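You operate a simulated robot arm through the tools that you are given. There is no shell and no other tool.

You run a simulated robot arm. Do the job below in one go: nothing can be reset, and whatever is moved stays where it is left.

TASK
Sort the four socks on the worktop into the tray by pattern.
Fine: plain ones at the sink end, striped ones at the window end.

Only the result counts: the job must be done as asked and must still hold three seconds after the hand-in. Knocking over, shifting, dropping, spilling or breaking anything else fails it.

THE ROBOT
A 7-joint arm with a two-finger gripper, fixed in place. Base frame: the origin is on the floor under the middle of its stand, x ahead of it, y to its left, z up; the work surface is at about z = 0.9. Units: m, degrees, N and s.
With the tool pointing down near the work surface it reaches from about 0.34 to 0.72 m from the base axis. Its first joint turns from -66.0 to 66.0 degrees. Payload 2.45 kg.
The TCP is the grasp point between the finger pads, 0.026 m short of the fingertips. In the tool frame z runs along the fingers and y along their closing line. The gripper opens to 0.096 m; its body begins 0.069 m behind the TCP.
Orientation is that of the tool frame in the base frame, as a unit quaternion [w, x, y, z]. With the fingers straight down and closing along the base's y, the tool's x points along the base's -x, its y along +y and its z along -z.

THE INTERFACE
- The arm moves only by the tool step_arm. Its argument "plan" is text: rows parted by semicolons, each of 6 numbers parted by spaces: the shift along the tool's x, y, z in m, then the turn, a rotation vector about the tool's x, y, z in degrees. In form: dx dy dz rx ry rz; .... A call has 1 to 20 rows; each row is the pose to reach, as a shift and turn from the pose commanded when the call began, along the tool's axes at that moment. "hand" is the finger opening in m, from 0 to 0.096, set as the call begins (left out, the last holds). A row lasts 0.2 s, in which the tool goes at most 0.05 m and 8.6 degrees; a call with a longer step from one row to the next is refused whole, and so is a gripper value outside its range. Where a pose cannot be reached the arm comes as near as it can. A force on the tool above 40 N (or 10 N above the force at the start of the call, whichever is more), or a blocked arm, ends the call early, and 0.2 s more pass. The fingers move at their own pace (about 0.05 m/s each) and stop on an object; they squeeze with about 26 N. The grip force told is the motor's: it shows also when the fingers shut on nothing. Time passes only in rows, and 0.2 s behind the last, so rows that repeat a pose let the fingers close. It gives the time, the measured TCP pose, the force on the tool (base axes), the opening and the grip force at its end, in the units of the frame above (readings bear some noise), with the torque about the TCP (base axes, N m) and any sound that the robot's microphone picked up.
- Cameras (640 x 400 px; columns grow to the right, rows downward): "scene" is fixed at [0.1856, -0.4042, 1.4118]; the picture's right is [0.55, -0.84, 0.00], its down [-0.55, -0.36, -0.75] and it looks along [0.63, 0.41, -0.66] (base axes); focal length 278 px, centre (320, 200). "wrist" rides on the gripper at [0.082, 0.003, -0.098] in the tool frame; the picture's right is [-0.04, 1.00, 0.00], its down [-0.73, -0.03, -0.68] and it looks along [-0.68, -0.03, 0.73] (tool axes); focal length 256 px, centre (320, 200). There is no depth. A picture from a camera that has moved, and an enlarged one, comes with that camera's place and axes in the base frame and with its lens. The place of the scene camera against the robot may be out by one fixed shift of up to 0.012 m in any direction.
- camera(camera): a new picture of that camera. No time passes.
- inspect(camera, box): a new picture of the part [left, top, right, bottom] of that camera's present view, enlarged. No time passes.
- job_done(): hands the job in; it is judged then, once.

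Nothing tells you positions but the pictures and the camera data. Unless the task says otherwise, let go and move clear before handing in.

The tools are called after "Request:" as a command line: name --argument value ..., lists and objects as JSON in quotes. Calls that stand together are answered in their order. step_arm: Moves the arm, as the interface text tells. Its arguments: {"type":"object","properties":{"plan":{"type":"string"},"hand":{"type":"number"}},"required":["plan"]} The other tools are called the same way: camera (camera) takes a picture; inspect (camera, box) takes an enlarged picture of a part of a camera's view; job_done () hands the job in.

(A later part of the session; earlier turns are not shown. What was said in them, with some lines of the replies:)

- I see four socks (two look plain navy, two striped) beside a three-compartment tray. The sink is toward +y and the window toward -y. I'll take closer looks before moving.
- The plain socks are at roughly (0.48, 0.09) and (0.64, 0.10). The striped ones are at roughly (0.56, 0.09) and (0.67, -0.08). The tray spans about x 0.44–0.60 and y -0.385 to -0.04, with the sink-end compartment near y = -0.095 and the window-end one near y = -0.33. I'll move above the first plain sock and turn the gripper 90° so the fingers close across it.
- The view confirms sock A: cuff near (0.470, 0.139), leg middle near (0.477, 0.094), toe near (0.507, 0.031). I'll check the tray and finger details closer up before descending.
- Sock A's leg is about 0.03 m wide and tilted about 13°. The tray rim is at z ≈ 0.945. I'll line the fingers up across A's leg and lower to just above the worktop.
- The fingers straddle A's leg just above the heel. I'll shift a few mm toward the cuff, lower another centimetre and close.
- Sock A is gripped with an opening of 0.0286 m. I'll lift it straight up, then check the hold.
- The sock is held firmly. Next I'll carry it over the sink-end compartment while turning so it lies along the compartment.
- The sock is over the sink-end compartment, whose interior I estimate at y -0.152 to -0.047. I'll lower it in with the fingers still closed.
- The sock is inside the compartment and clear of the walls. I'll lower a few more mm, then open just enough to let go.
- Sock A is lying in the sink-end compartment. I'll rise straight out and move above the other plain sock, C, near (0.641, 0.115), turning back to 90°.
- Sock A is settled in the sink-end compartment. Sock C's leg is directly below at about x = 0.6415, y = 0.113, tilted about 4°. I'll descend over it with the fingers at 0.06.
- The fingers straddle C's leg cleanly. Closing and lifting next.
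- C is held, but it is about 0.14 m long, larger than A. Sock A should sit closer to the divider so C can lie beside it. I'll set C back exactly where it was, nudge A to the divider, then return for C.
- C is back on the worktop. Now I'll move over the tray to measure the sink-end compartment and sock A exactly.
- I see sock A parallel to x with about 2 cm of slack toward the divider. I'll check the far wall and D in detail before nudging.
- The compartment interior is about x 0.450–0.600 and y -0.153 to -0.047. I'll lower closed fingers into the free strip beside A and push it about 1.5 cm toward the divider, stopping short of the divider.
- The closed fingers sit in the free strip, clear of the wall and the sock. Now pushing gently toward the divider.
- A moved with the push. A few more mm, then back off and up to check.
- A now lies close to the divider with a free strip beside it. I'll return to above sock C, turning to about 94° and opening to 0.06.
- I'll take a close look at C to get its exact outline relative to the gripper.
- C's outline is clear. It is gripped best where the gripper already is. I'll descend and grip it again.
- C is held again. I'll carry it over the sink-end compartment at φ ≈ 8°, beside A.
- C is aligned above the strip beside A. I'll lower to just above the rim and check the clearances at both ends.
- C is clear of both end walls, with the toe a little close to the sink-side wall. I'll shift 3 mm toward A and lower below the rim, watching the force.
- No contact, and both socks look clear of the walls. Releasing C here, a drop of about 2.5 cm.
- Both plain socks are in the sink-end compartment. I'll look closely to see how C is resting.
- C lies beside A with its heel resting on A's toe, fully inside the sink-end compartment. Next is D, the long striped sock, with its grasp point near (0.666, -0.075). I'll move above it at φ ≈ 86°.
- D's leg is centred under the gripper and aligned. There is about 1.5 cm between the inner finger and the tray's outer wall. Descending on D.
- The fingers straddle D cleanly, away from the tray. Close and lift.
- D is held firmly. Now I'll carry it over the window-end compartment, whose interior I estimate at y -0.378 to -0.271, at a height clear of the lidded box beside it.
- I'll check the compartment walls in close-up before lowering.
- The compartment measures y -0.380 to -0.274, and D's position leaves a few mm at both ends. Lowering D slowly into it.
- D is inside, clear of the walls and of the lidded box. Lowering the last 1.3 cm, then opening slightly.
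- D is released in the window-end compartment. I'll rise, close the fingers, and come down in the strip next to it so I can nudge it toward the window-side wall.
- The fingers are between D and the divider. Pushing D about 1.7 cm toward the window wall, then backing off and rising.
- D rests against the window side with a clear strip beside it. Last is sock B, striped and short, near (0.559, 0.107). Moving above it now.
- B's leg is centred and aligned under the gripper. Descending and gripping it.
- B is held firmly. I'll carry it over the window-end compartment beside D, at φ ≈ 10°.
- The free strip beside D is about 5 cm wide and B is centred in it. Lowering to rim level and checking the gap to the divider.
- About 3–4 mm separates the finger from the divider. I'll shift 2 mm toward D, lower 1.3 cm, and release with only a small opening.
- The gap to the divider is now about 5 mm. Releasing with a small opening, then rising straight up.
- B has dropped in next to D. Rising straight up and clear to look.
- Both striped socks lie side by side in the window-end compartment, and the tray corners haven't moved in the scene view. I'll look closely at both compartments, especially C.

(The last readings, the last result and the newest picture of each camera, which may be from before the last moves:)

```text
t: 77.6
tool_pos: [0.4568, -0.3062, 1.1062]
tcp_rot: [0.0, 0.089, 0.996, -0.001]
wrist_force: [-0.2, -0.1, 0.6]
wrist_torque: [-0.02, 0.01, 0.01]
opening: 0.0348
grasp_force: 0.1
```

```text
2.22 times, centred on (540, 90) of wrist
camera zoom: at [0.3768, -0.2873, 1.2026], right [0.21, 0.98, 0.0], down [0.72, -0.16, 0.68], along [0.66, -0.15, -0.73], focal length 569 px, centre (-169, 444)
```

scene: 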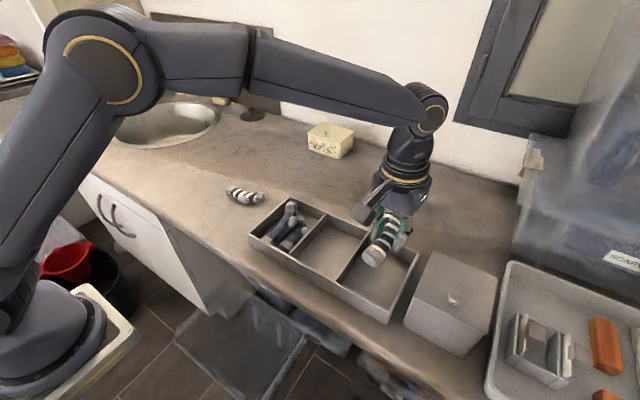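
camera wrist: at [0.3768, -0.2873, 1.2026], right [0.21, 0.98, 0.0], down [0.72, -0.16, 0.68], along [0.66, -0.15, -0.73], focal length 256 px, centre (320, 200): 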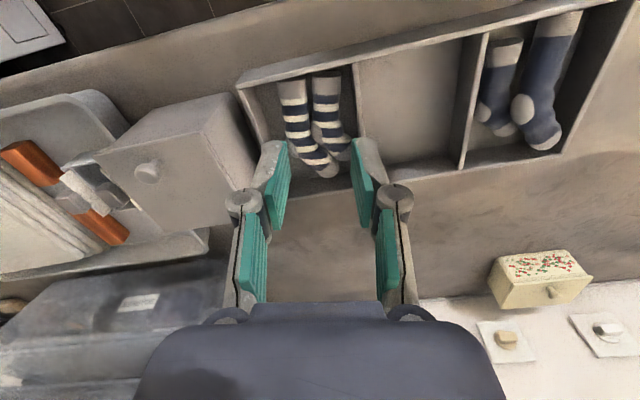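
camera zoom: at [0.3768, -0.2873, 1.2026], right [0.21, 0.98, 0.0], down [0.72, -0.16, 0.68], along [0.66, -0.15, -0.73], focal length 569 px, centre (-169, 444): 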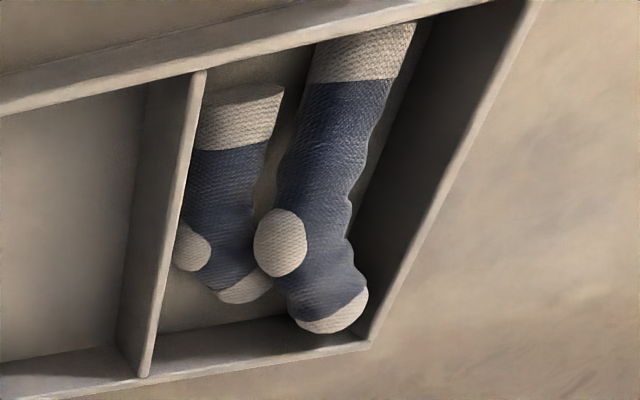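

All four socks are where they should be: plain ones in the sink-end compartment, striped ones in the window-end compartment. I'll move the arm well clear and take a last look.

Request:
step_arm --plan "0 0 -0.04 0 0 0; 0 0 -0.08 0 0 0; 0.0137 0.036 -0.1 0 0 -1.3; 0.0274 0.072 -0.1 0 0 -2.5; 0.0411 0.109 -0.1 0 0 -3.8; 0.0548 0.145 -0.1 0 0 -5; 0.0685 0.181 -0.1 0 0 -6.3; 0.0822 0.218 -0.1 0 0 -7.5; 0.0959 0.254 -0.1 0 0 -8.8; 0.1096 0.29 -0.1 0 0 -10; 0.1096 0.29 -0.1 0 0 -10; 0.1096 0.29 -0.1 0 0 -10; 0.1096 0.29 -0.1 0 0 -10; 0.1096 0.29 -0.1 0 0 -10"

Request:
camera --camera "scene"

Request:
camera --camera "wrist"

Request:
inspect --camera "scene" --box '[240, 190, 430, 330]'

```text
t: 80.6
tool_pos: [0.399, -0.0015, 1.2055]
tcp_rot: [0.0, 0.001, 1.0, 0.0]
wrist_force: [0.1, 0.4, -0.3]
wrist_torque: [-0.03, -0.01, -0.01]
opening: 0.0351
grasp_force: 0.1
```

```text
taken
```

scene: 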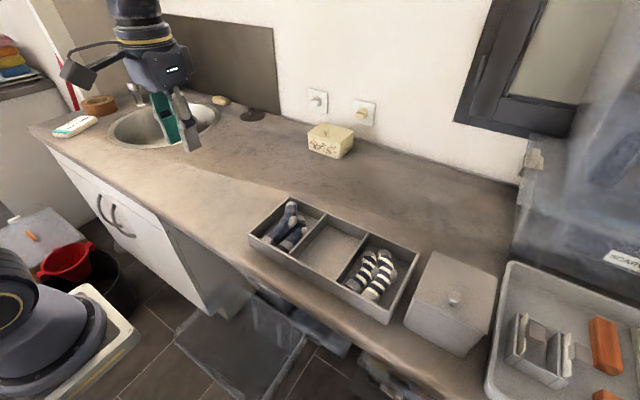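

```text
taken
camera wrist: at [0.3174, 0.0035, 1.3018], right [0.04, 1.0, 0.0], down [0.73, -0.03, 0.68], along [0.68, -0.03, -0.73], focal length 256 px, centre (320, 200)
```

wrist: 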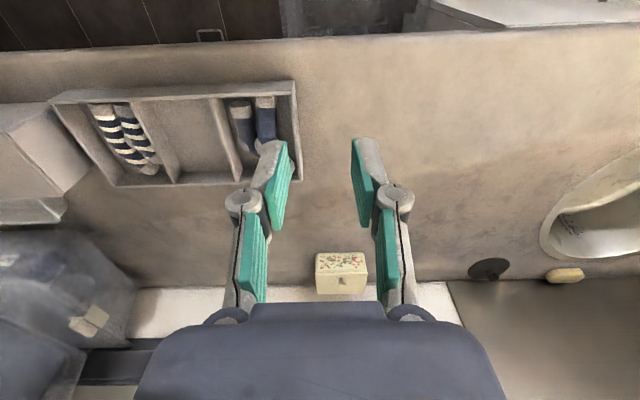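

```text
2.86 times, centred on (335, 260) of scene
camera zoom: at [0.1856, -0.4042, 1.4118], right [0.55, -0.84, 0.0], down [-0.55, -0.36, -0.75], along [0.63, 0.41, -0.66], focal length 794 px, centre (277, 29)
```

zoom: 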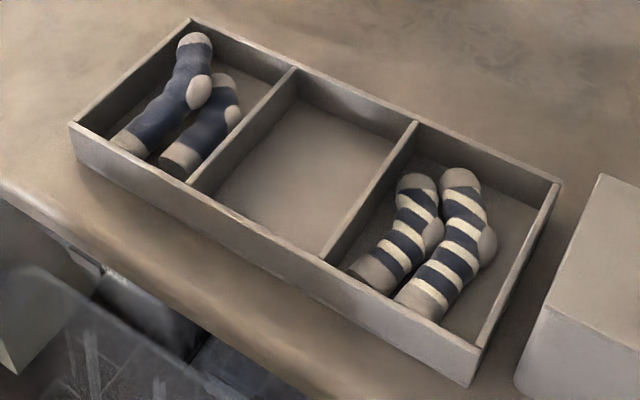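

The two plain socks are in the sink-end compartment and the two striped socks are in the window-end compartment. In the last pictures the tray and everything else are where they started, the arm is clear, and the socks are at rest, so I'm handing in the job.

Request:
job_done

```text
The job is handed in.
```

All four socks are in the tray. The two plain ones are in the compartment nearest the sink, and the two striped ones are in the compartment nearest the window. The middle compartment is empty.

- **Fit:** the longer plain sock doesn't lie completely flat. Its heel rests on the toe of the shorter one, so its own toe sits at about rim height. It stayed put from when I set it down until I handed in.
- **Extra handling:** I set the longer plain sock back on the worktop once. That let me nudge the shorter one up to the divider and make room. I also nudged the longer striped sock toward the window side before adding its partner.
- **Everything else:** the tray and the other items look unmoved in the final pictures. The gripper has let go and is well clear.
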